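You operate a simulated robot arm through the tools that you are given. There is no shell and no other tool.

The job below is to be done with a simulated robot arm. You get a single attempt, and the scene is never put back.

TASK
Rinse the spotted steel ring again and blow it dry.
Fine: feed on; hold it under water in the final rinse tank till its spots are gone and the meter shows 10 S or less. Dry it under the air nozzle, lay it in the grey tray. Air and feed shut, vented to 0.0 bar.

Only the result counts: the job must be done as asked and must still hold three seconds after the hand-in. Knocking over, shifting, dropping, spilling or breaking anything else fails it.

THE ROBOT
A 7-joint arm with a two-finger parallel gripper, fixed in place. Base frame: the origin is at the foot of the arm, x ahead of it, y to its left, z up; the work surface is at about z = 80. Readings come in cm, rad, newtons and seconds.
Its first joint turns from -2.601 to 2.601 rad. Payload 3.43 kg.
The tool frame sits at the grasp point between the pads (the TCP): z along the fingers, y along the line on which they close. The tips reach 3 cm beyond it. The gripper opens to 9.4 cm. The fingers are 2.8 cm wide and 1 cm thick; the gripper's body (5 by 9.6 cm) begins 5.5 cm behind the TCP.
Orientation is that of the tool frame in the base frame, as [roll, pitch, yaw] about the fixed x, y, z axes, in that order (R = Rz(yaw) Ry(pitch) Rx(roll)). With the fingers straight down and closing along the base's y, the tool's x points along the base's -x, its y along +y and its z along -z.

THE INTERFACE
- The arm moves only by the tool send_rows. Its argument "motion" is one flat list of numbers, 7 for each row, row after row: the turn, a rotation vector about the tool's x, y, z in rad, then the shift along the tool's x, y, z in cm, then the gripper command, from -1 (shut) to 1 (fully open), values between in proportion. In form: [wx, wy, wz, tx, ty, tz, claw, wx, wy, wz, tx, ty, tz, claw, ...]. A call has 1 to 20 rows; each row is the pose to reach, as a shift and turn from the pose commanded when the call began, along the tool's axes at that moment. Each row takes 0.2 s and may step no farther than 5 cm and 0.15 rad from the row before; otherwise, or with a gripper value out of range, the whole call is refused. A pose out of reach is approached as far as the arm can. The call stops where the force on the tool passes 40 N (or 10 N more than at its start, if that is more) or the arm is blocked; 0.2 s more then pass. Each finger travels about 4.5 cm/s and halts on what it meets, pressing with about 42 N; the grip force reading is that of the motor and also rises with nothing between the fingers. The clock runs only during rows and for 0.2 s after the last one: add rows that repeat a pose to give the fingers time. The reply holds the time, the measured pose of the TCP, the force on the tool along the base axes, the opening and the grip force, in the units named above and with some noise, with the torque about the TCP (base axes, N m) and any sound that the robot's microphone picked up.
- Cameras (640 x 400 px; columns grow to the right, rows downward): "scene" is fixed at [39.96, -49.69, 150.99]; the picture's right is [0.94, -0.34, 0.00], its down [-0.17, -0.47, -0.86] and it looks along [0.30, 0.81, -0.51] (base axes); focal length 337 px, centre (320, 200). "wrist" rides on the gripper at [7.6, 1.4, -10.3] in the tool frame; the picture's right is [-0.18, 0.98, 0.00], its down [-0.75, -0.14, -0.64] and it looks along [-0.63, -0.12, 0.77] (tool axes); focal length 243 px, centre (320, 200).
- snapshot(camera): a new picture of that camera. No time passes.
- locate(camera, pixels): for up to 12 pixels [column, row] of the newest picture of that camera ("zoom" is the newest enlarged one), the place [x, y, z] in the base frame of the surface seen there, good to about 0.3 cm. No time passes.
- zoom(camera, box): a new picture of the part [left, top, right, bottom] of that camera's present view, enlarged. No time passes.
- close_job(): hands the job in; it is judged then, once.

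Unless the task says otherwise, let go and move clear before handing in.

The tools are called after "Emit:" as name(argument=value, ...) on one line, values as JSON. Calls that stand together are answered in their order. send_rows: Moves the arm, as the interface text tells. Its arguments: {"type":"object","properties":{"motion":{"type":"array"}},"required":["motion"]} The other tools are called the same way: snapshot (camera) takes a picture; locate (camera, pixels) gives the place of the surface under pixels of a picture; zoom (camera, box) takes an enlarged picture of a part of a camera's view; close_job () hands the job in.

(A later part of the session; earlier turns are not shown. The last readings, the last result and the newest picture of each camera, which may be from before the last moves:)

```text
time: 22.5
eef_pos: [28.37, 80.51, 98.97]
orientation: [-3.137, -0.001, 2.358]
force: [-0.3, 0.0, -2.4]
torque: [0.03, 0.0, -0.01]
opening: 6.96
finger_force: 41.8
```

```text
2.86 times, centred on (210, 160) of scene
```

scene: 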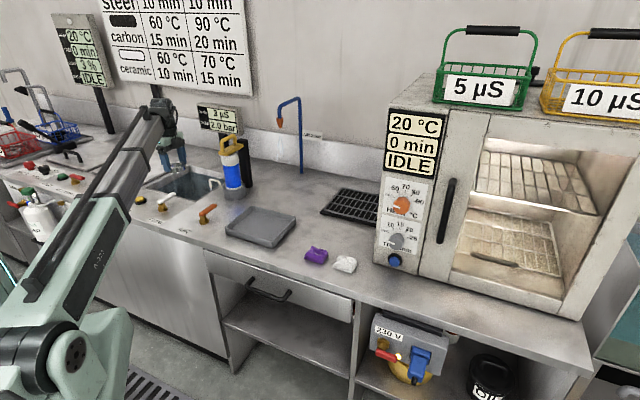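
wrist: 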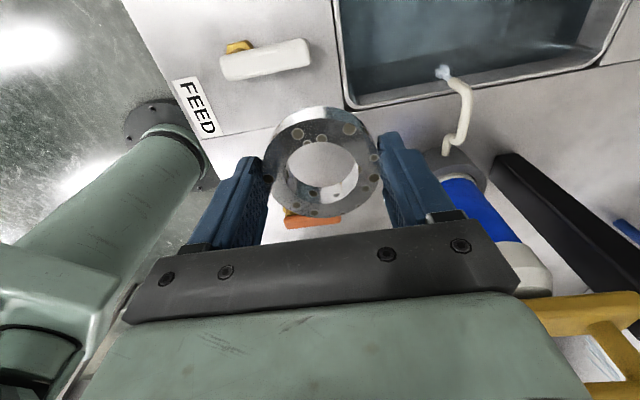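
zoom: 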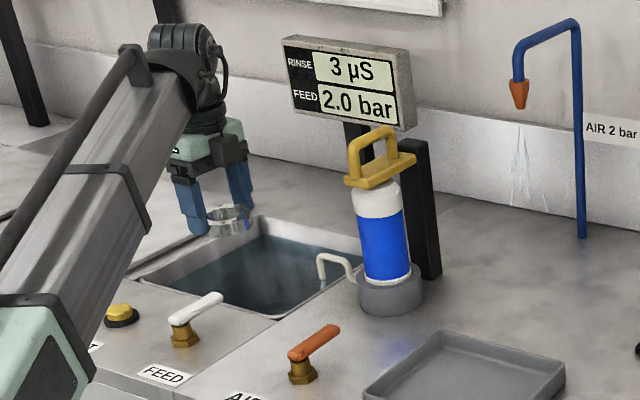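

The ring hangs cleanly above the counter and the tank's front right corner is visible at (352,107). The meter reads 3 µS. I'll measure the rim and waterline before going over the tank.

Emit:
locate(camera="wrist", pixels=[[352, 107], [338, 20], [333, 2], [420, 97], [500, 82], [590, 58], [443, 72], [460, 90], [612, 20], [400, 85], [480, 40], [360, 90]])

Emit:
zoom(camera="wrist", box=[300, 0, 640, 130])

Emit:
zoom(camera="scene", box=[140, 150, 230, 210])

Emit:
locate(camera="zoom", pixels=[[330, 95], [400, 110], [470, 125], [380, 80], [440, 95], [500, 110], [240, 160], [210, 180], [180, 170], [320, 75], [400, 200], [360, 240]])

```text
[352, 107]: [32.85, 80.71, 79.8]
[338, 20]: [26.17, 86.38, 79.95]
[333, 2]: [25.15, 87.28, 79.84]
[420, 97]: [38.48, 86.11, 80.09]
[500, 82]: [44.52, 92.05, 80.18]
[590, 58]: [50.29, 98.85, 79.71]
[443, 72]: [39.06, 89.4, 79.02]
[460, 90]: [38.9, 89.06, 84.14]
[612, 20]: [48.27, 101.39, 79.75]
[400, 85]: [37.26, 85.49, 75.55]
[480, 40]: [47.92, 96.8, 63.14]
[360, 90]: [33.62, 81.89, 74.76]
```

```text
1.88 times, centred on (470, 65) of wrist
```

zoom: 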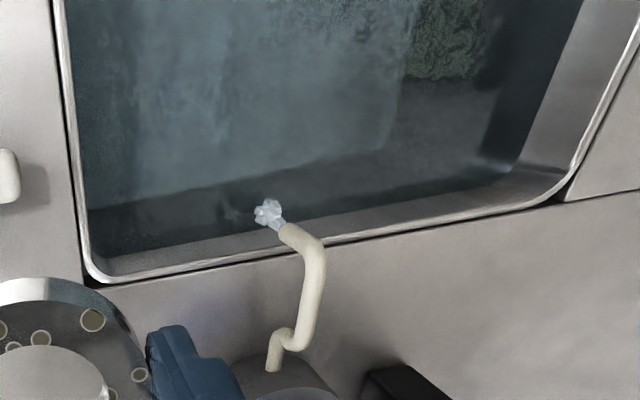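

```text
6.67 times, centred on (185, 180) of scene
```

zoom: 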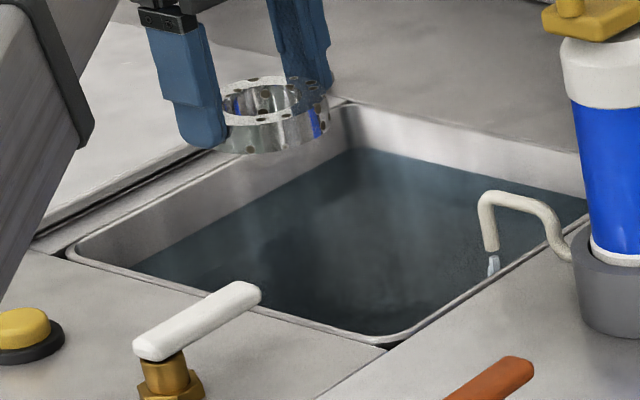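

```text
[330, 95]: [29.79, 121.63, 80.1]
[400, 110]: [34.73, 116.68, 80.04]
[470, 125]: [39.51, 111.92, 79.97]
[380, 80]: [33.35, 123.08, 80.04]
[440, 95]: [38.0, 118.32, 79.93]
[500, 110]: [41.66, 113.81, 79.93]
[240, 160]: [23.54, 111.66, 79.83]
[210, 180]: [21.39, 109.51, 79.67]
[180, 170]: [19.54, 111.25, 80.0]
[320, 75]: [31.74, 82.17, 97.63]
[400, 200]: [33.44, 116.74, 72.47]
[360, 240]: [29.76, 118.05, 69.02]
```

The rim's front right corner is at (32.7,80.7,80), and the waterline on the back wall sits about 4 cm below the rim, so roughly z≈76. I'll move over the tank at (32.5,91.3) and lower to just above the rim, then check that the arm really gets there.

Emit:
send_rows(motion=[0, 0, 0, 1.5, 3.5, 0, -1, 0, 0, 0, 3.1, 7, 0, -1, 0, 0, 0, 4.71, 10.55, 0, -1, 0, 0, 0, 4.71, 10.55, 4, -1, 0, 0, 0, 4.71, 10.55, 8, -1, 0, 0, 0, 4.71, 10.55, 12, -1, 0, 0, 0, 4.71, 10.55, 12, -1])

Emit:
snapshot(camera="wrist")

Emit:
zoom(camera="scene", box=[130, 90, 290, 230])

```text
time: 24.1
eef_pos: [32.41, 91.35, 86.88]
orientation: [-3.137, 0.0, 2.355]
force: [0.5, 0.1, -3.0]
torque: [0.02, -0.01, -0.02]
opening: 6.95
finger_force: 42.0
```

```text
taken
```

wrist: 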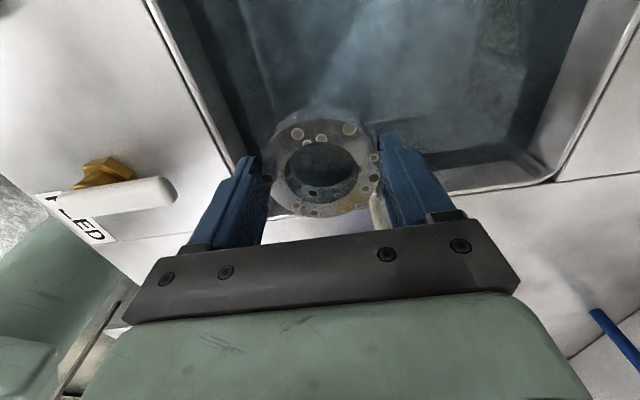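

```text
2.86 times, centred on (210, 160) of scene
```

zoom: 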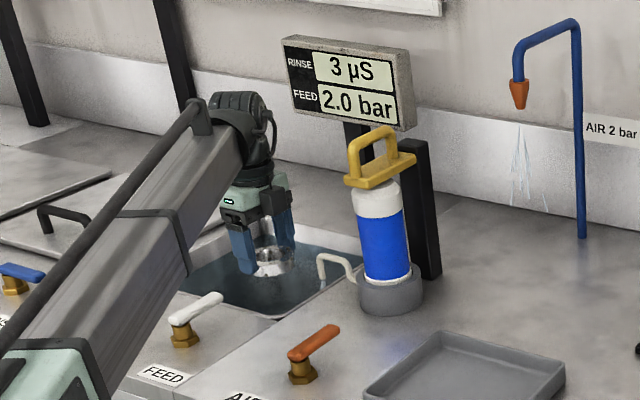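

Arm reached (32.4,91.35,86.9) and the ring is over the water with the pipe clear at (380,212). I'll lower it into the water with a small shift away from the front rim.

Emit:
send_rows(motion=[0, 0, 0, 0, 0.7, 2.5, -1, 0, 0, 0, 0, 0.7, 5, -1, 0, 0, 0, 0, 0.7, 7.5, -1, 0, 0, 0, 0, 0.7, 10, -1, 0, 0, 0, 0, 0.7, 12.7, -1, 0, 0, 0, 0, 0.7, 12.7, -1])

Emit:
snapshot(camera="wrist")

Emit:
zoom(camera="scene", box=[140, 130, 260, 210])

```text
time: 25.5
eef_pos: [32.92, 91.92, 74.2]
orientation: [-3.137, 0.001, 2.354]
force: [-0.4, -0.4, -2.9]
torque: [0.03, 0.0, -0.01]
opening: 6.91
finger_force: 42.0
```

```text
taken
```

wrist: 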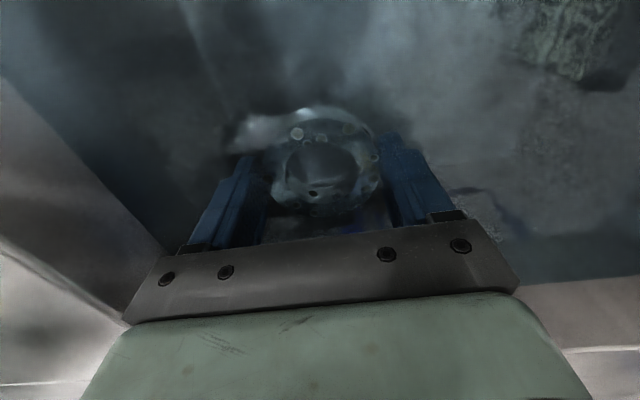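

```text
5.00 times, centred on (200, 170) of scene
```

zoom: 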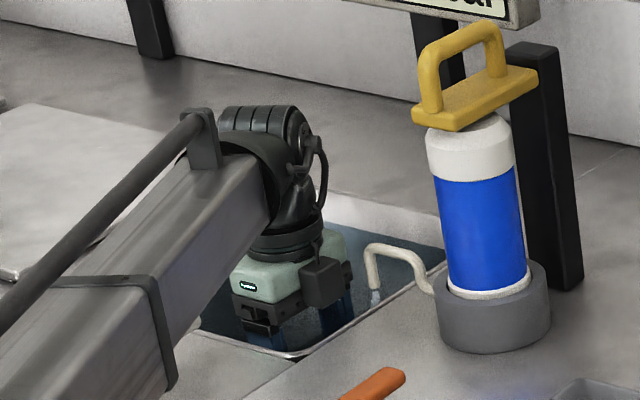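

The ring is under water (distorted view at 320,165) with no contact force. I'll hold it still and watch the spots.

Emit:
send_rows(motion=[0, 0, 0, 0, 0, 0, -1, 0, 0, 0, 0, 0, 0, -1, 0, 0, 0, 0, 0, 0, -1, 0, 0, 0, 0, 0, 0, -1, 0, 0, 0, 0, 0, 0, -1, 0, 0, 0, 0, 0, 0, -1, 0, 0, 0, 0, 0, 0, -1, 0, 0, 0, 0, 0, 0, -1, 0, 0, 0, 0, 0, 0, -1, 0, 0, 0, 0, 0, 0, -1, 0, 0, 0, 0, 0, 0, -1, 0, 0, 0, 0, 0, 0, -1, 0, 0, 0, 0, 0, 0, -1, 0, 0, 0, 0, 0, 0, -1, 0, 0, 0, 0, 0, 0, -1, 0, 0, 0, 0, 0, 0, -1, 0, 0, 0, 0, 0, 0, -1, 0, 0, 0, 0, 0, 0, -1, 0, 0, 0, 0, 0, 0, -1, 0, 0, 0, 0, 0, 0, -1])

Emit:
zoom(camera="wrist", box=[220, 80, 420, 240])

Emit:
zoom(camera="scene", box=[140, 95, 270, 210])

```text
time: 29.7
eef_pos: [32.94, 91.84, 74.3]
orientation: [-3.138, 0.0, 2.356]
force: [0.0, -1.0, -2.2]
torque: [0.0, 0.03, -0.01]
opening: 6.93
finger_force: 41.8
```

```text
2.50 times, centred on (320, 160) of wrist
```

zoom: 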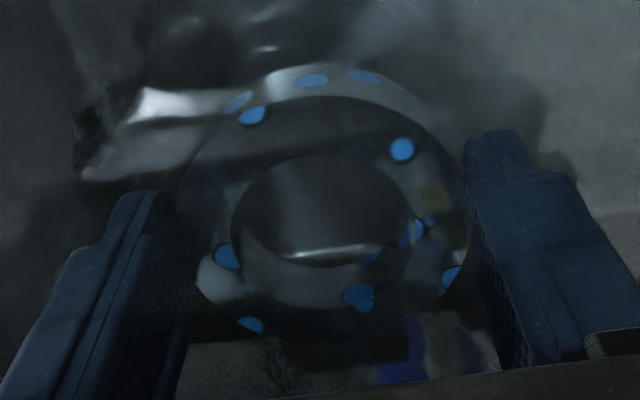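

```text
3.48 times, centred on (205, 152) of scene
```

zoom: 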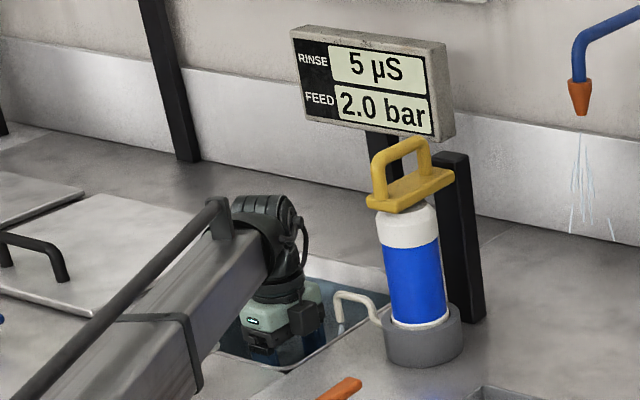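

The spots have mostly turned to blue water drops, though a faint tan patch remains at zoom (436,196). The meter reads 5 µS. I'll hold longer until it is clearly clean.

Emit:
send_rows(motion=[0, 0, 0, 0, 0, 0, -1, 0, 0, 0, 0, 0, 0, -1, 0, 0, 0, 0, 0, 0, -1, 0, 0, 0, 0, 0, 0, -1, 0, 0, 0, 0, 0, 0, -1, 0, 0, 0, 0, 0, 0, -1, 0, 0, 0, 0, 0, 0, -1, 0, 0, 0, 0, 0, 0, -1, 0, 0, 0, 0, 0, 0, -1, 0, 0, 0, 0, 0, 0, -1, 0, 0, 0, 0, 0, 0, -1, 0, 0, 0, 0, 0, 0, -1, 0, 0, 0, 0, 0, 0, -1, 0, 0, 0, 0, 0, 0, -1, 0, 0, 0, 0, 0, 0, -1])

Emit:
zoom(camera="wrist", box=[220, 80, 420, 240])

Emit:
zoom(camera="scene", box=[140, 95, 270, 210])

```text
time: 32.9
eef_pos: [32.88, 91.74, 74.32]
orientation: [-3.138, -0.001, 2.357]
force: [-0.1, 0.2, -2.6]
torque: [0.0, -0.02, -0.01]
opening: 6.93
finger_force: 41.8
```

```text
2.50 times, centred on (320, 160) of wrist
```

zoom: 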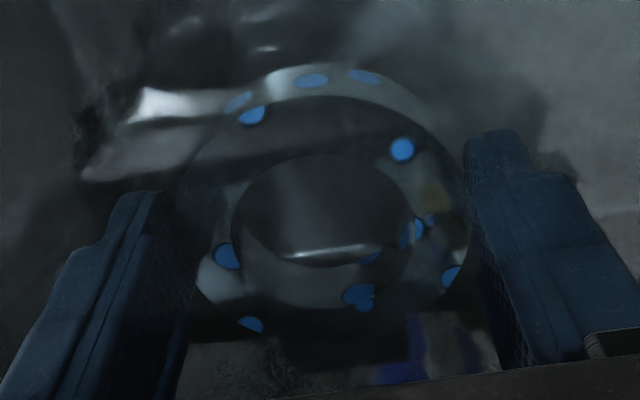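

```text
3.48 times, centred on (205, 152) of scene
```

zoom: 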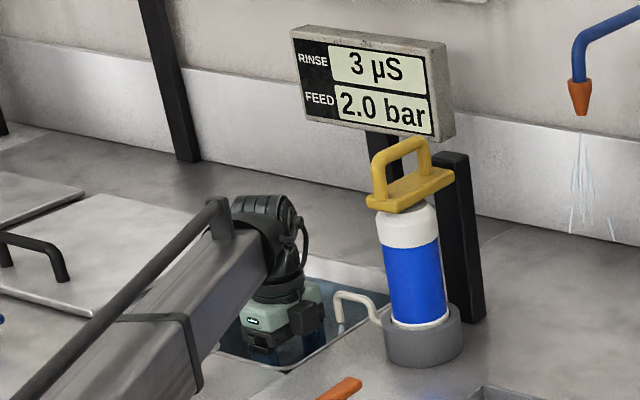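

The meter is back to 3 µS and the tan patch hasn't changed, so it may just be a reflection. I'll lift the ring out over the tank and check it in clear air.

Emit:
send_rows(motion=[0, 0, 0, 0, 0, -3, -1, 0, 0, 0, 0, 0, -6, -1, 0, 0, 0, 0, 0, -9, -1, 0, 0, 0, 0, 0, -12, -1, 0, 0, 0, 0, 0, -15, -1, 0, 0, 0, 0, 0, -18, -1])

Emit:
zoom(camera="wrist", box=[220, 80, 420, 240])

Emit:
zoom(camera="scene", box=[170, 130, 240, 180])

```text
time: 34.3
eef_pos: [32.9, 91.69, 92.27]
orientation: [-3.137, 0.0, 2.355]
force: [-0.4, -0.7, -3.2]
torque: [0.0, 0.02, 0.01]
opening: 6.96
finger_force: 41.8
```

```text
2.50 times, centred on (320, 160) of wrist
```

zoom: 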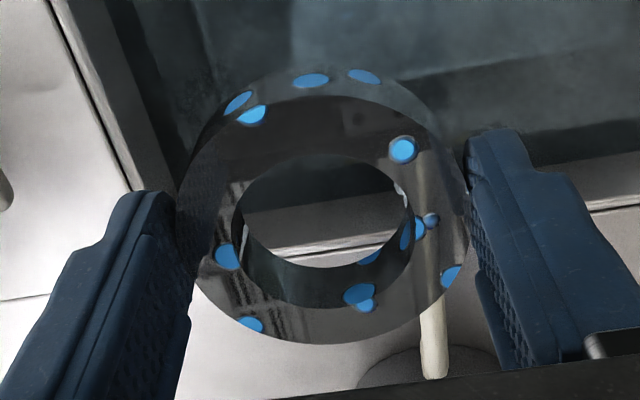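

```text
8.00 times, centred on (205, 155) of scene
```

zoom: 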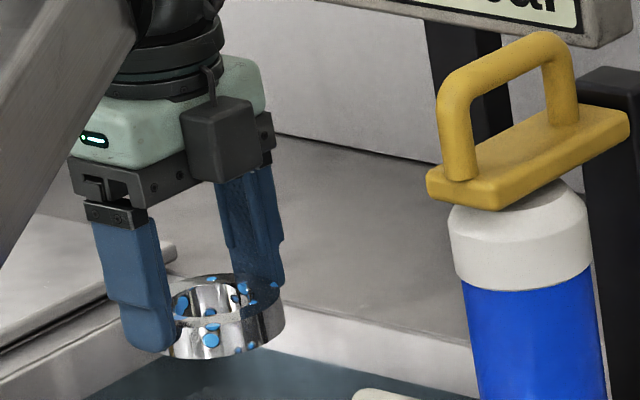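

No tan spots remain; only blue water drops are left (e.g. zoom 226,256 and 402,150). With the meter at 3 µS, the rinse is done. I'll swing the ring inward past the cartridge and turn the tool so the fingers close sideways for drying.

Emit:
send_rows(motion=[0, 0, 0, 0, -3, -3, -1, 0, 0, -0.1428, -1, -6, -6, -1, 0, 0, -0.2856, -2.5, -9.5, -8, -1, 0, 0, -0.4284, -4.77, -12.5, -8, -1, 0, 0, -0.5712, -8.5, -14.5, -8, -1, 0, 0, -0.714, -12.5, -16.5, -8, -1, 0, 0, -0.8568, -16.5, -18, -8, -1, 0, 0, -0.9996, -20.5, -18.5, -8, -1, 0, 0, -1.1424, -25, -18, -8, -1, 0, 0, -1.2852, -29.5, -17, -8, -1, 0, 0, -1.428, -34, -16, -8, -1, 0, 0, -1.571, -34.5, -16, -8, -1])

Emit:
snapshot(camera="wrist")

Emit:
snapshot(camera="scene")

Emit:
zoom(camera="scene", box=[240, 80, 340, 180])

```text
time: 36.9
eef_pos: [46.02, 56.03, 100.4]
orientation: [3.141, -0.003, -2.352]
force: [-0.5, -0.1, -3.0]
torque: [-0.04, 0.03, -0.03]
opening: 6.94
finger_force: 42.2
```

```text
taken
```

wrist: 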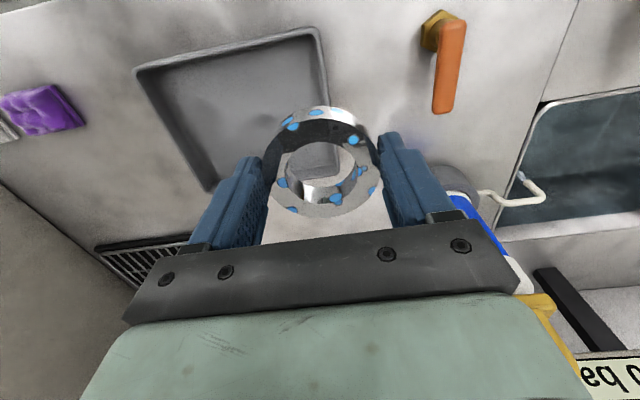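

```text
taken
```

scene: 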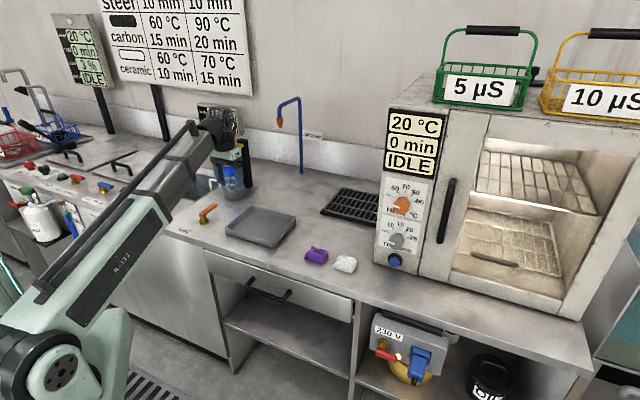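

```text
4.00 times, centred on (290, 130) of scene
```

zoom: 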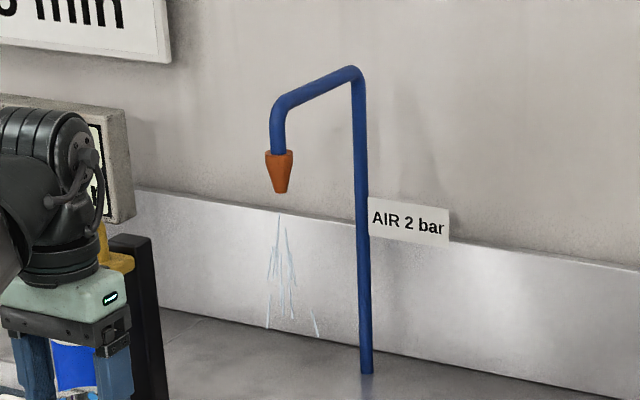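

The ring carries several blue drops and the path to the nozzle is clear. Now I'll tilt the tool 60° outward so the hand won't sit between the nozzle and the ring.

Emit:
send_rows(motion=[0, -0.14, 0, 0, 0, 0, -1, 0, -0.28, 0, 0, 0, 0, -1, 0, -0.42, 0, 0, 0, 0, -1, 0, -0.56, 0, 0, 0, 0, -1, 0, -0.7, 0, 0, 0, 0, -1, 0, -0.84, 0, 0, 0, 0, -1, 0, -0.95, 0, 0, 0, 0, -1, 0, -1.047, 0, 0, 0, 0, -1])

Emit:
snapshot(camera="wrist")

Emit:
snapshot(camera="scene")

Emit:
locate(camera="scene", pixels=[[280, 121], [280, 124], [280, 126], [280, 127], [278, 108], [279, 112], [299, 104], [288, 101]])

```text
time: 38.7
eef_pos: [45.97, 56.05, 100.3]
orientation: [-3.141, 1.047, -2.355]
force: [0.4, 0.3, -2.9]
torque: [-0.04, 0.05, 0.0]
opening: 6.92
finger_force: 41.8
```

```text
taken
```

wrist: 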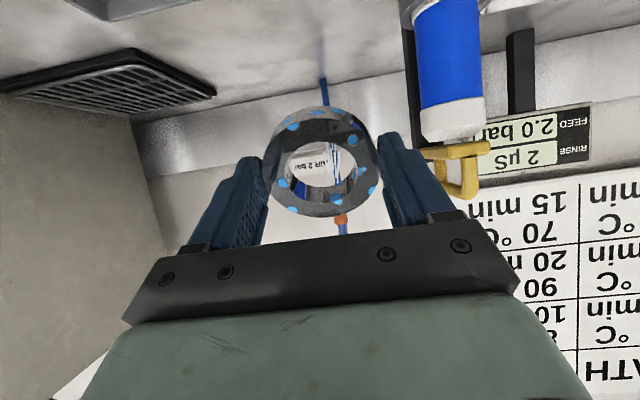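

```text
taken
```

scene: 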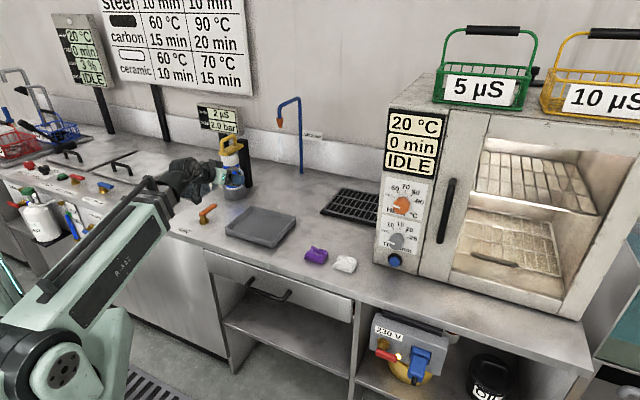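

```text
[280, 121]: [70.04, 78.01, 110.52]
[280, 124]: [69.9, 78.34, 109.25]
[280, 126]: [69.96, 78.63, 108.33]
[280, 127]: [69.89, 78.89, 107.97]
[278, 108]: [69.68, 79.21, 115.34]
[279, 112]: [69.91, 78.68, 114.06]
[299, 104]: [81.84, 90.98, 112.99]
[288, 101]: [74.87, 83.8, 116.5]
```

The tilt held at 60° and the nozzle axis is near (70.2,79.3) with its tip at z≈107.5. I'll move outward partway, biased away from the cartridge, and check clearance.

Emit:
send_rows(motion=[0, 0, 0, -1.75, -0.5, 3.15, -1, 0, 0, 0, -3.5, -1, 6.3, -1, 0, 0, 0, -5.25, -1.5, 9.45, -1, 0, 0, 0, -7, -2, 12.6, -1, 0, 0, 0, -8.74, -2.5, 15.74, -1])

Emit:
snapshot(camera="wrist")

Emit:
snapshot(camera="scene")

Emit:
zoom(camera="scene", box=[190, 80, 340, 200])

```text
time: 39.9
eef_pos: [60.38, 67.08, 99.86]
orientation: [-3.141, 1.045, -2.355]
force: [-0.8, -0.7, -3.0]
torque: [-0.02, 0.07, 0.0]
opening: 6.93
finger_force: 41.6
```

```text
taken
```

wrist: 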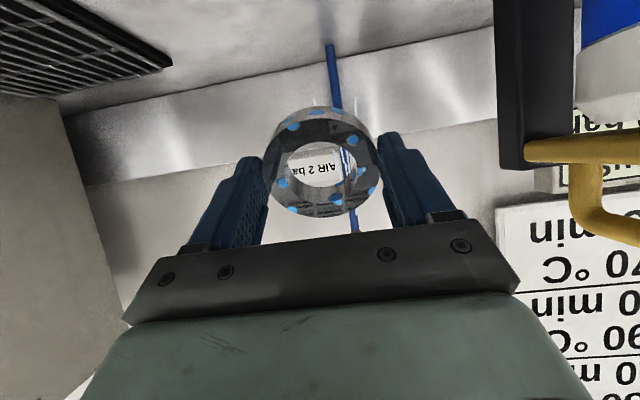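

```text
taken
```

scene: 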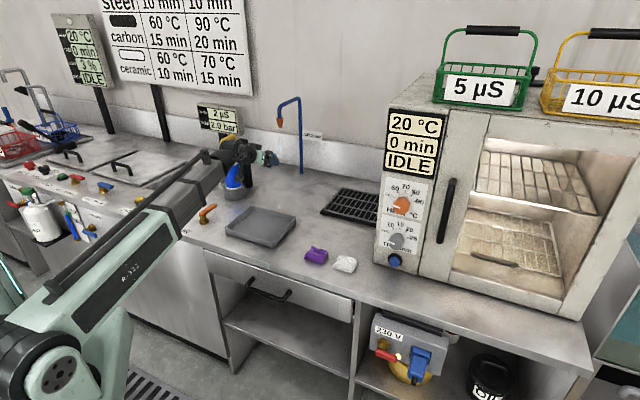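

```text
3.33 times, centred on (265, 140) of scene
```

zoom: 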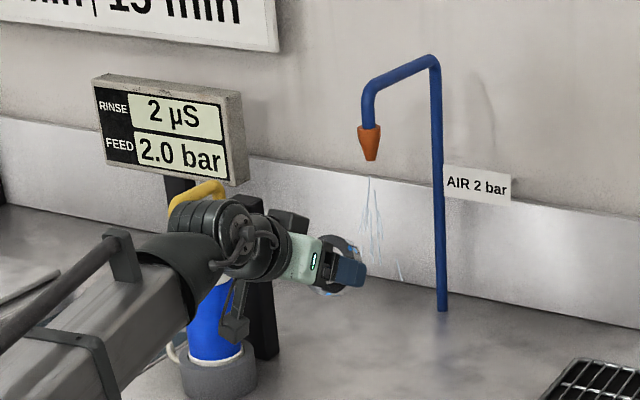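

The ring hangs just short of the jet (zoom 370,215), but the wrist's black joint looks close to the yellow handle. I'll measure that gap before going on.

Emit:
locate(camera="zoom", pixels=[[190, 220], [210, 215], [240, 235], [235, 210], [270, 250], [200, 190], [180, 200], [262, 300], [210, 300], [235, 330], [150, 260], [290, 220]])

Emit:
locate(camera="wrist", pixels=[[505, 80], [515, 140], [540, 150], [590, 145], [600, 90], [580, 200], [510, 20], [530, 162]])

```text
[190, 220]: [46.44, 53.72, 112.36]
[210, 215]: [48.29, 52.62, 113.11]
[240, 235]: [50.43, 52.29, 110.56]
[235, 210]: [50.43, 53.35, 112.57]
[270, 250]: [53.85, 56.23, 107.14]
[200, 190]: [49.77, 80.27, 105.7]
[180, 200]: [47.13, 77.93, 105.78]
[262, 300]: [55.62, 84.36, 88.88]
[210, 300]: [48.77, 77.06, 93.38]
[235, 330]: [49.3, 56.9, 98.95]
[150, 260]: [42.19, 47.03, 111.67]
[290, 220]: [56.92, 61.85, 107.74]
```

```text
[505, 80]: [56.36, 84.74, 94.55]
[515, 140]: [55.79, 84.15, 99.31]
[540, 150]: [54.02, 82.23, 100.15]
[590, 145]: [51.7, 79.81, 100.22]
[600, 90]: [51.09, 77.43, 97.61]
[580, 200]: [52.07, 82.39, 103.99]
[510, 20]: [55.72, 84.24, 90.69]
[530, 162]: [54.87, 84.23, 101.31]
```

The nearest handle surface is about 6 cm beyond the widest part of the wrist along the path, so it's safe. I'll bring the ring under the nozzle.

Emit:
send_rows(motion=[0, 0, 0, -1.66, 0.4, 2.9, -1, 0, 0, 0, -3.33, 0.8, 5.77, -1, 0, 0, 0, -5, 1.3, 8.65, -1, 0, 0, 0, -6.66, 1.7, 11.54, -1, 0, 0, 0, -6.66, 1.7, 11.54, -1])

Emit:
snapshot(camera="wrist")

Emit:
zoom(camera="scene", box=[190, 80, 340, 200])

```text
time: 41.1
eef_pos: [68.76, 77.62, 99.84]
orientation: [-3.141, 1.043, -2.358]
force: [-0.1, -0.4, -3.0]
torque: [-0.05, 0.06, 0.02]
opening: 6.91
finger_force: 41.6
```

```text
taken
```

wrist: 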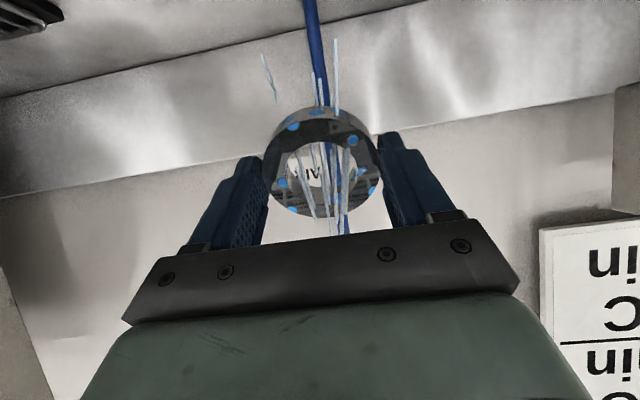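

```text
3.33 times, centred on (265, 140) of scene
```

zoom: 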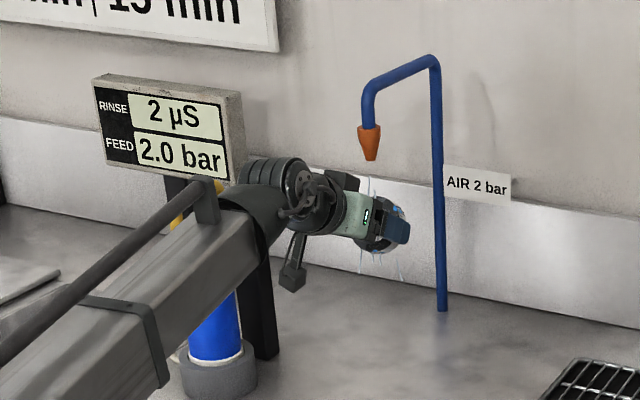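

The jet's streaks now pass through the ring (wrist 325,165). I'll hold it here and watch the drops.

Emit:
send_rows(motion=[0, 0, 0, 0, 0, 0, -1, 0, 0, 0, 0, 0, 0, -1, 0, 0, 0, 0, 0, 0, -1, 0, 0, 0, 0, 0, 0, -1, 0, 0, 0, 0, 0, 0, -1, 0, 0, 0, 0, 0, 0, -1, 0, 0, 0, 0, 0, 0, -1, 0, 0, 0, 0, 0, 0, -1, 0, 0, 0, 0, 0, 0, -1, 0, 0, 0, 0, 0, 0, -1])

Emit:
zoom(camera="wrist", box=[220, 80, 420, 240])

Emit:
zoom(camera="scene", box=[250, 110, 330, 170])

```text
time: 43.3
eef_pos: [68.68, 77.63, 99.97]
orientation: [-3.141, 1.044, -2.355]
force: [0.2, 0.9, -2.7]
torque: [-0.04, 0.06, -0.01]
opening: 6.93
finger_force: 41.8
```

```text
2.50 times, centred on (320, 160) of wrist
```

zoom: 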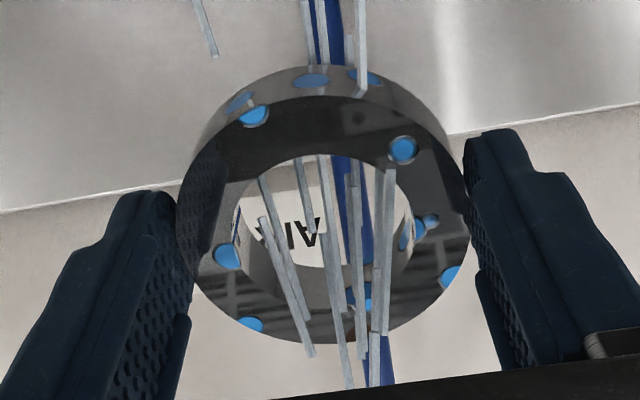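

```text
6.67 times, centred on (290, 140) of scene
```

zoom: 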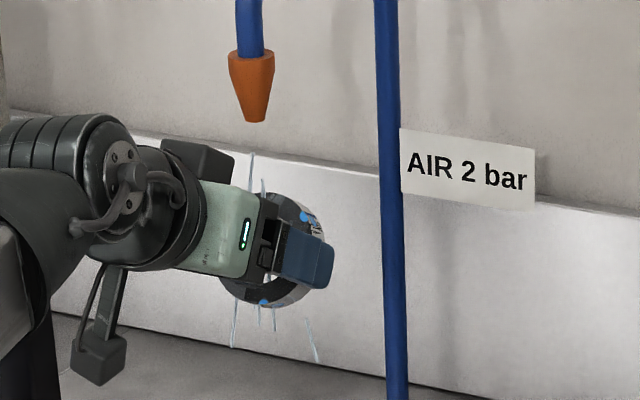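

Drops are still there, though the ones at (254,115) and (402,150) now show dark rims as if shrinking. I'll keep the ring in the jet and compare.

Emit:
send_rows(motion=[0, 0, 0, 0, 0, 0, -1, 0, 0, 0, 0, 0, 0, -1, 0, 0, 0, 0, 0, 0, -1, 0, 0, 0, 0, 0, 0, -1, 0, 0, 0, 0, 0, 0, -1, 0, 0, 0, 0, 0, 0, -1, 0, 0, 0, 0, 0, 0, -1, 0, 0, 0, 0, 0, 0, -1, 0, 0, 0, 0, 0, 0, -1, 0, 0, 0, 0, 0, 0, -1, 0, 0, 0, 0, 0, 0, -1, 0, 0, 0, 0, 0, 0, -1, 0, 0, 0, 0, 0, 0, -1, 0, 0, 0, 0, 0, 0, -1, 0, 0, 0, 0, 0, 0, -1])

Emit:
zoom(camera="wrist", box=[220, 80, 420, 240])

```text
time: 46.5
eef_pos: [68.71, 77.74, 100.0]
orientation: [-3.141, 1.043, -2.356]
force: [0.4, 0.2, -1.9]
torque: [-0.09, 0.09, 0.03]
opening: 6.91
finger_force: 41.5
```

```text
2.50 times, centred on (320, 160) of wrist
```

zoom: 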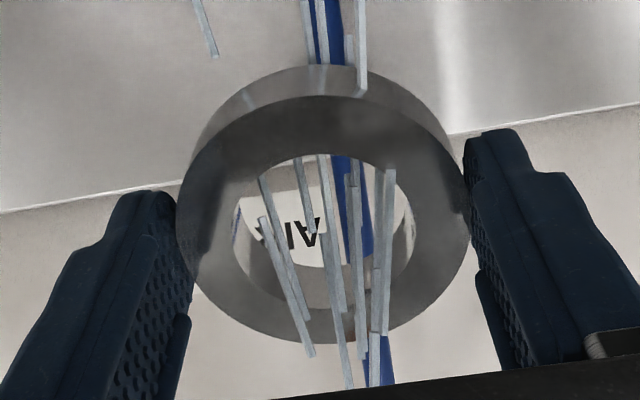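

All the blue drops are gone and the ring is clean and matte. I'll hold it in the jet a moment longer, then retreat along the same path.

Emit:
send_rows(motion=[0, 0, 0, 0, 0, 0, -1, 0, 0, 0, 0, 0, 0, -1, 0, 0, 0, 0, 0, 0, -1, 0, 0, 0, 0, 0, 0, -1, 0, 0, 0, 0, 0, 0, -1, 0, 0, 0, 1.66, -0.4, -2.9, -1, 0, 0, 0, 3.33, -0.8, -5.77, -1, 0, 0, 0, 5, -1.3, -8.65, -1, 0, 0, 0, 6.66, -1.7, -11.54, -1, 0, 0, 0, 8.85, -1.08, -15.48, -1, 0, 0, 0, 11.03, -0.45, -19.41, -1, 0, 0, 0, 13.2, 0.18, -23.35, -1, 0, 0, 0, 15.4, 0.8, -27.28, -1])

Emit:
snapshot(camera="wrist")

Emit:
snapshot(camera="scene")

```text
time: 49.3
eef_pos: [45.8, 56.15, 100.4]
orientation: [-3.141, 1.043, -2.357]
force: [0.6, 1.2, -2.2]
torque: [-0.07, 0.07, -0.05]
opening: 6.93
finger_force: 42.0
```

```text
taken
```

wrist: 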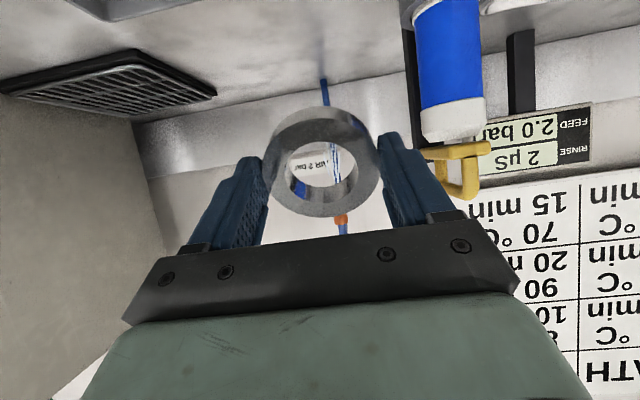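

```text
taken
```

scene: 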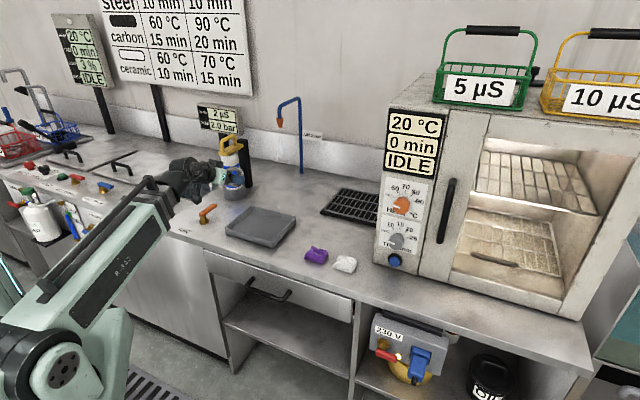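

The ring is dry and spotless at (320,165). I'll bring the tool upright while moving over the middle of the tray.

Emit:
send_rows(motion=[0, 0.13, 0, -0.18, -1.16, 0.31, -1, 0, 0.26, 0, -0.36, -2.32, 0.62, -1, 0, 0.39, 0, -0.54, -3.48, 0.93, -1, 0, 0.52, 0, -0.72, -4.64, 1.24, -1, 0, 0.65, 0, -0.9, -5.8, 1.55, -1, 0, 0.78, 0, -1.08, -6.96, 1.86, -1, 0, 0.91, 0, -1.26, -8.12, 2.17, -1, 0, 1.045, 0, -1.43, -9.3, 2.48, -1, 0, 1.045, 0, -1.43, -9.3, 2.48, -1])

Emit:
snapshot(camera="wrist")

Emit:
zoom(camera="scene", box=[190, 120, 340, 260])

```text
time: 51.3
eef_pos: [54.65, 51.57, 100.25]
orientation: [3.142, -0.002, -2.357]
force: [-0.9, -0.4, -3.4]
torque: [0.01, 0.02, -0.01]
opening: 6.92
finger_force: 42.1
```

```text
taken
```

wrist: 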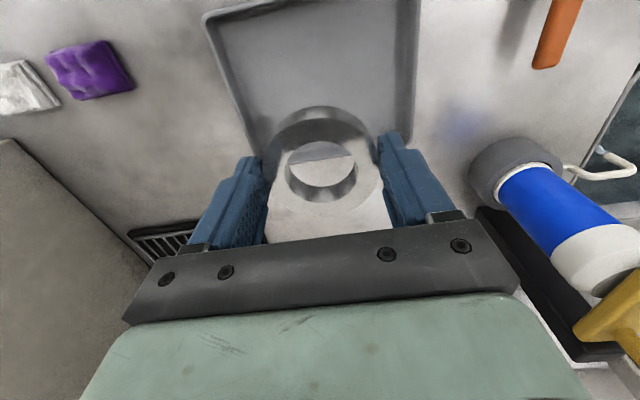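

```text
2.86 times, centred on (265, 190) of scene
```

zoom: 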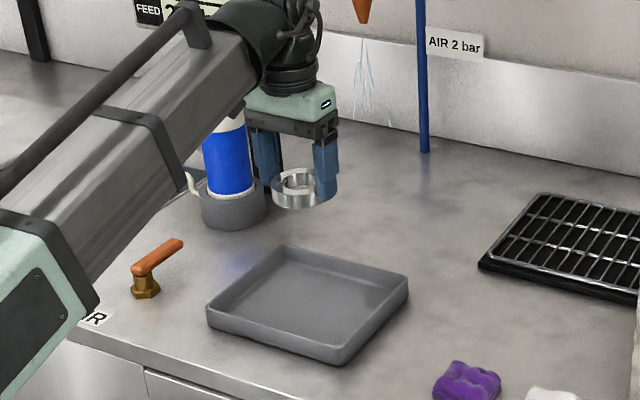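

Upright and centred above the tray at (54.65,51.6,100.2), with the ring level. I'll lower it to the height I picked it from.

Emit:
send_rows(motion=[0, 0, 0, 0, 0, 4, -1, 0, 0, 0, 0, 0, 8, -1, 0, 0, 0, 0, 0, 12, -1, 0, 0, 0, 0, 0, 14.5, -1, 0, 0, 0, 0, 0, 15.6, -1, 0, 0, 0, 0, 0, 16.1, -1, 0, 0, 0, 0, 0, 16.1, -1])

Emit:
snapshot(camera="wrist")

Emit:
zoom(camera="scene", box=[220, 180, 320, 260])

```text
time: 52.9
eef_pos: [54.54, 51.56, 84.26]
orientation: [3.142, -0.001, -2.357]
force: [0.0, -0.5, -3.3]
torque: [-0.03, -0.01, 0.01]
opening: 6.94
finger_force: 42.0
```

```text
taken
```

wrist: 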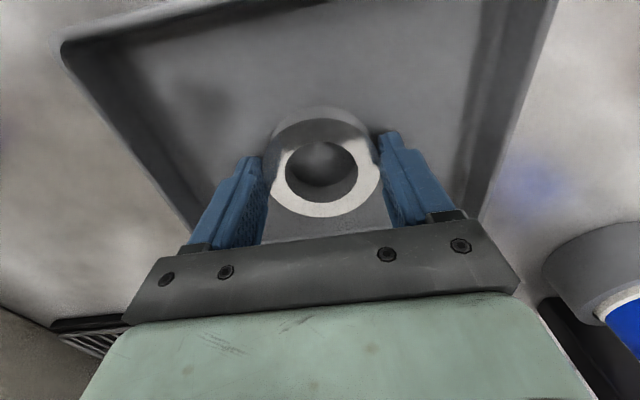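

```text
5.00 times, centred on (270, 220) of scene
```

zoom: 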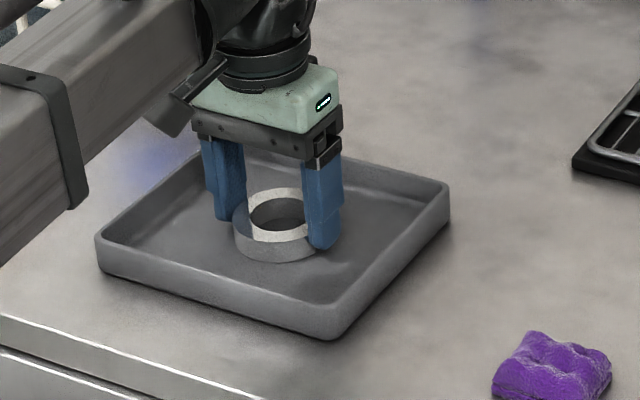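

The force still shows the ring's weight (-3.3 N), so it's just above the floor. I'll lower a touch more and watch the load.

Emit:
send_rows(motion=[0, 0, 0, 0, 0, 0.1, -1, 0, 0, 0, 0, 0, 0.2, -1, 0, 0, 0, 0, 0, 0.2, -1])

```text
time: 53.7
eef_pos: [54.41, 51.6, 84.11]
orientation: [-3.142, 0.003, -2.357]
force: [-0.2, 0.3, 25.1]
torque: [0.09, 0.14, 0.04]
opening: 6.93
finger_force: 42.5
```

Contact made (25 N), so the ring is on the tray floor. I'll ease off slightly, open the fingers, and lift straight up.

Emit:
send_rows(motion=[0, 0, 0, 0, 0, -0.12, -1, 0, 0, 0, 0, 0, -0.12, 0.6, 0, 0, 0, 0, 0, -0.12, 0.9, 0, 0, 0, 0, 0, -0.12, 1, 0, 0, 0, 0, 0, -0.12, 1, 0, 0, 0, 0, 0, -0.12, 1, 0, 0, 0, 0, 0, -3, 1, 0, 0, 0, 0, 0, -7, 1, 0, 0, 0, 0, 0, -11, 1, 0, 0, 0, 0, 0, -14, 1])

Emit:
snapshot(camera="wrist")

Emit:
snapshot(camera="scene")

Emit:
zoom(camera="scene", box=[220, 180, 320, 260])

```text
time: 55.9
eef_pos: [54.65, 51.42, 98.11]
orientation: [3.141, -0.002, -2.355]
force: [0.2, -0.2, 0.1]
torque: [0.02, 0.02, 0.02]
opening: 9.43
finger_force: 0.1
```

```text
taken
```

wrist: 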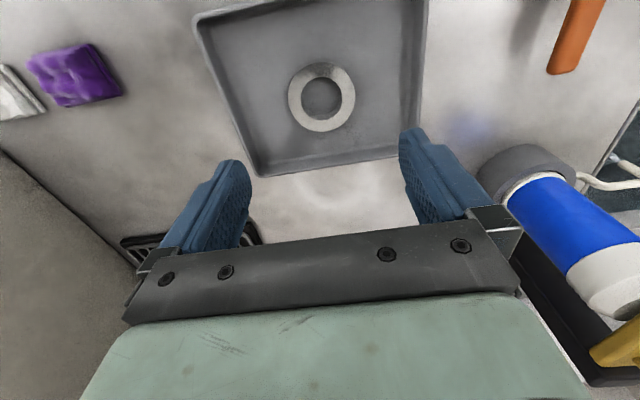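

```text
taken
```

scene: 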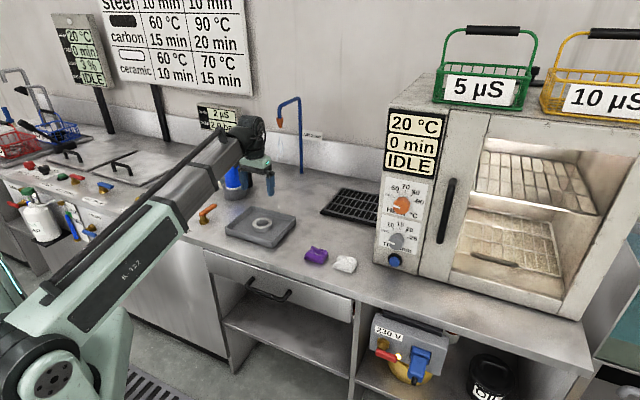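

```text
5.00 times, centred on (270, 220) of scene
```

zoom: 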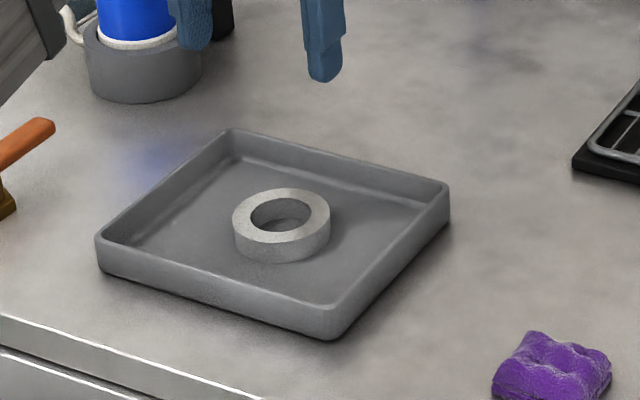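

The clean ring lies in the tray at zoom (281,222). Next I'll shut AIR: close the fingers and set them down on the right side of its open lever.

Emit:
send_rows(motion=[0, 0, 0, 0.5, 4.5, 0, -1, 0, 0, 0, 1, 9, 0, -1, 0, 0, 0, 1.5, 13.5, 0, -1, 0, 0, 0, 2.1, 17, 0, -1, 0, 0, 0, 2.1, 19.28, 2, -1, 0, 0, 0, 2.1, 19.28, 6, -1, 0, 0, 0, 2.1, 19.28, 10, -1, 0, 0, 0, 2.1, 19.28, 13.2, -1, 0, 0, 0, 2.1, 19.28, 13.2, -1])

Emit:
snapshot(camera="wrist")

Emit:
zoom(camera="scene", box=[140, 150, 260, 235])

```text
time: 57.9
eef_pos: [39.39, 63.67, 84.77]
orientation: [-3.139, -0.001, -2.356]
force: [0.4, 0.0, -0.4]
torque: [-0.01, -0.01, 0.01]
opening: 0.0
finger_force: 33.1
```

```text
taken
```

wrist: 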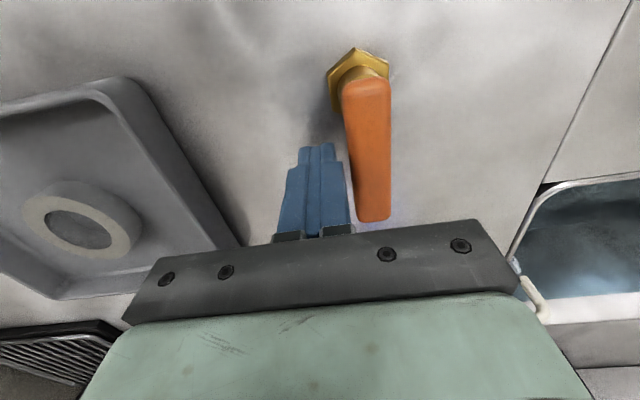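

```text
4.71 times, centred on (200, 192) of scene
```

zoom: 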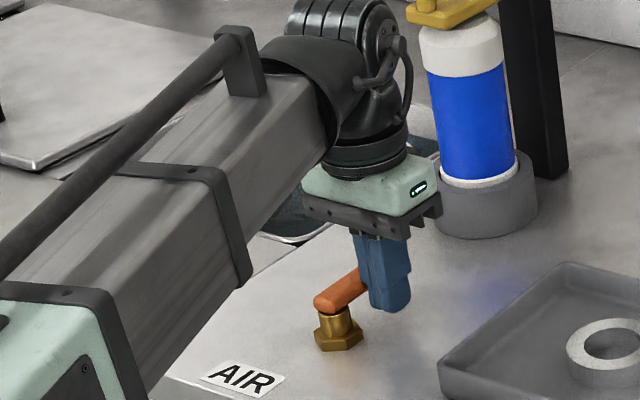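

The fingers are on the right side of the orange lever (wrist 367,150). I'll push it back round the arc to its closed stop.

Emit:
send_rows(motion=[0, 0, 0, 0, 0.5, 0, -1, 0, 0, 0, 0, 1.0, 0, -1, 0, 0, 0, -0.2, 1.45, 0, -1, 0, 0, 0, -0.37, 1.9, 0, -1, 0, 0, 0, -0.47, 2.45, 0, -1, 0, 0, 0, -0.53, 3.0, 0, -1, 0, 0, 0, -0.48, 3.6, 0, -1, 0, 0, 0, -0.38, 4.2, 0, -1, 0, 0, 0, -0.13, 4.8, 0, -1, 0, 0, 0, 0.16, 5.4, 0, -1, 0, 0, 0, 0.6, 5.95, 0, -1, 0, 0, 0, 1.1, 6.45, 0, -1, 0, 0, 0, 1.75, 6.85, 0, -1, 0, 0, 0, 2.4, 7.2, 0, -1, 0, 0, 0, 2.8, 7.2, 0, -1, 0, 0, 0, 3.2, 7.2, 0, -1, 0, 0, 0, 3.5, 7.2, 0, -1])

Emit:
snapshot(camera="wrist")

Emit:
zoom(camera="scene", box=[140, 150, 260, 235])

Emit:
zoom(camera="scene", box=[190, 80, 330, 170])

```text
time: 60.7
eef_pos: [34.05, 67.89, 84.89]
orientation: [-3.138, 0.015, -2.361]
force: [5.1, 4.3, -1.7]
torque: [0.09, 0.0, 0.05]
opening: 0.0
finger_force: 32.8
stopped in row 14: the force on the tool passed its limit at 48 N (the readings are from after the stop); the commanded pose is now the measured one
```

```text
taken
```

wrist: 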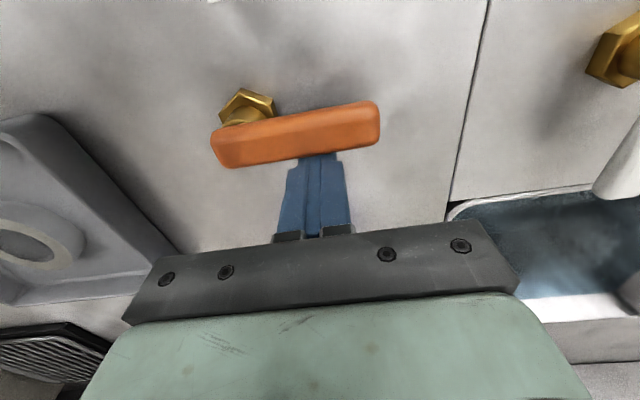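

```text
4.71 times, centred on (200, 192) of scene
```

zoom: 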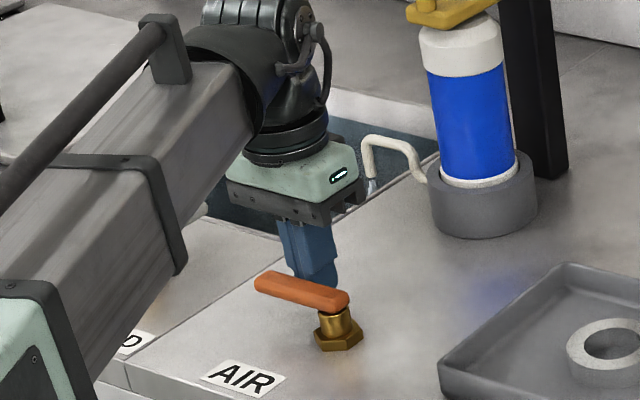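

```text
4.44 times, centred on (260, 125) of scene
```

zoom: 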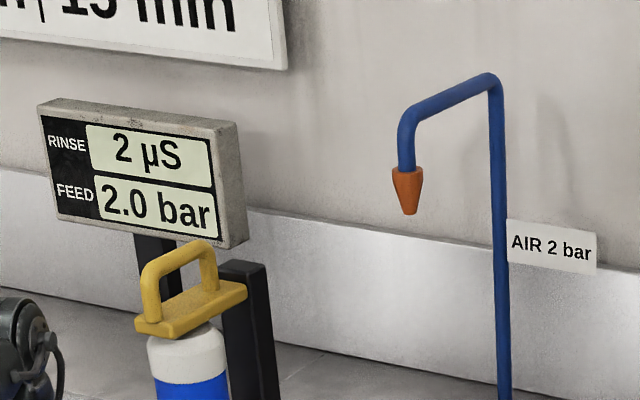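

The AIR lever is back at its stop and the jet is gone at the nozzle. Next is FEED: I'll lift over its lever and come down on its left side.

Emit:
send_rows(motion=[0, 0.015, 0, -0.8, 0, 0, -1, 0, 0.015, 0, -0.8, 0, -4, -1, 0, 0.015, 0, -1.2, 1.5, -8, -1, 0, 0.015, 0, -1.23, 6, -9, -1, 0, 0.015, 0, -1.23, 10.6, -9, -1, 0, 0.015, 0, -1.23, 15.3, -9, -1, 0, 0.015, 0, -1.23, 19.97, -9, -1, 0, 0.015, 0, -1.23, 19.97, -5, -1, 0, 0.015, 0, -1.23, 19.97, -1.5, -1, 0, 0.015, 0, -1.23, 19.97, 0, -1, 0, 0.015, 0, -1.23, 19.97, 0, -1])

Emit:
snapshot(camera="wrist")

Emit:
zoom(camera="scene", box=[110, 150, 230, 235])

```text
time: 63.1
eef_pos: [20.59, 82.62, 84.83]
orientation: [-3.14, -0.002, -2.358]
force: [-0.3, 0.2, 0.0]
torque: [-0.01, -0.01, 0.0]
opening: 0.0
finger_force: 33.0
```

```text
taken
```

wrist: 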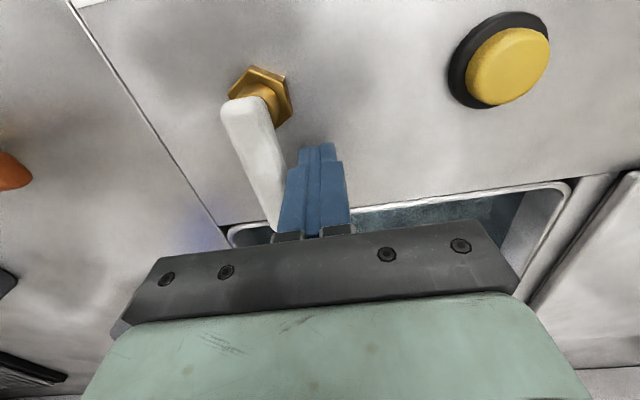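

```text
4.71 times, centred on (170, 192) of scene
```

zoom: 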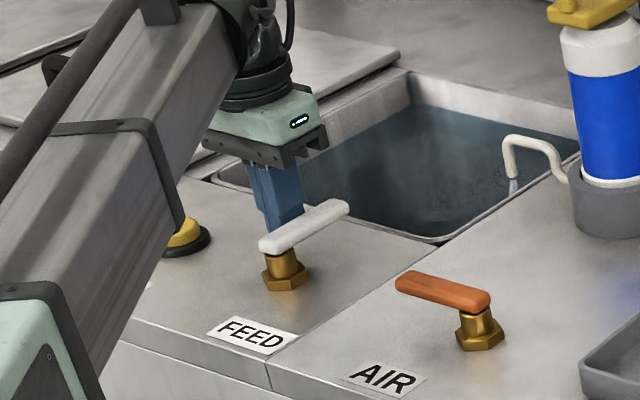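

The fingers are on the left side of the white FEED lever (wrist 250,160). I'll push it back round to its closed stop.

Emit:
send_rows(motion=[0, 0, 0, 0, -0.5, 0, -1, 0, 0, 0, 0, -1.0, 0, -1, 0, 0, 0, -0.2, -1.45, 0, -1, 0, 0, 0, -0.37, -1.9, 0, -1, 0, 0, 0, -0.47, -2.45, 0, -1, 0, 0, 0, -0.53, -3.0, 0, -1, 0, 0, 0, -0.48, -3.6, 0, -1, 0, 0, 0, -0.38, -4.2, 0, -1, 0, 0, 0, -0.13, -4.8, 0, -1, 0, 0, 0, 0.16, -5.4, 0, -1, 0, 0, 0, 0.6, -5.95, 0, -1, 0, 0, 0, 1.1, -6.45, 0, -1, 0, 0, 0, 1.75, -6.85, 0, -1, 0, 0, 0, 2.4, -7.2, 0, -1, 0, 0, 0, 2.8, -7.2, 0, -1, 0, 0, 0, 3.2, -7.2, 0, -1, 0, 0, 0, 3.5, -7.2, 0, -1])

Emit:
snapshot(camera="wrist")

Emit:
zoom(camera="scene", box=[110, 150, 230, 235])

Emit:
zoom(camera="scene", box=[190, 95, 270, 145])

```text
time: 66.0
eef_pos: [24.7, 77.15, 85.03]
orientation: [3.139, 0.013, -2.361]
force: [3.2, 4.8, -1.2]
torque: [0.04, -0.03, 0.0]
opening: 0.01
finger_force: 33.3
stopped in row 14: the force on the tool passed its limit at 47 N (the readings are from after the stop); the commanded pose is now the measured one
```

```text
taken
```

wrist: 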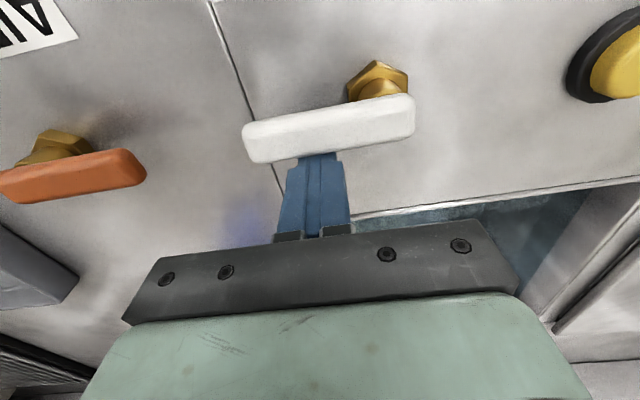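

```text
4.71 times, centred on (170, 192) of scene
```

zoom: 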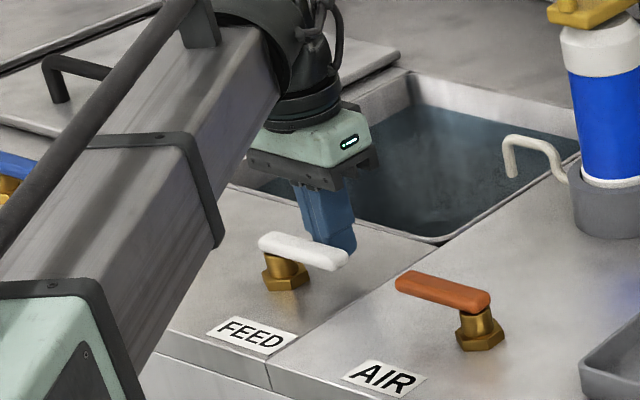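

```text
8.00 times, centred on (230, 120) of scene
```

zoom: 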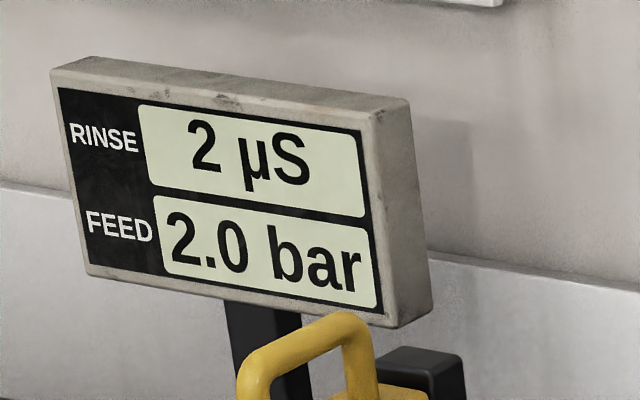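

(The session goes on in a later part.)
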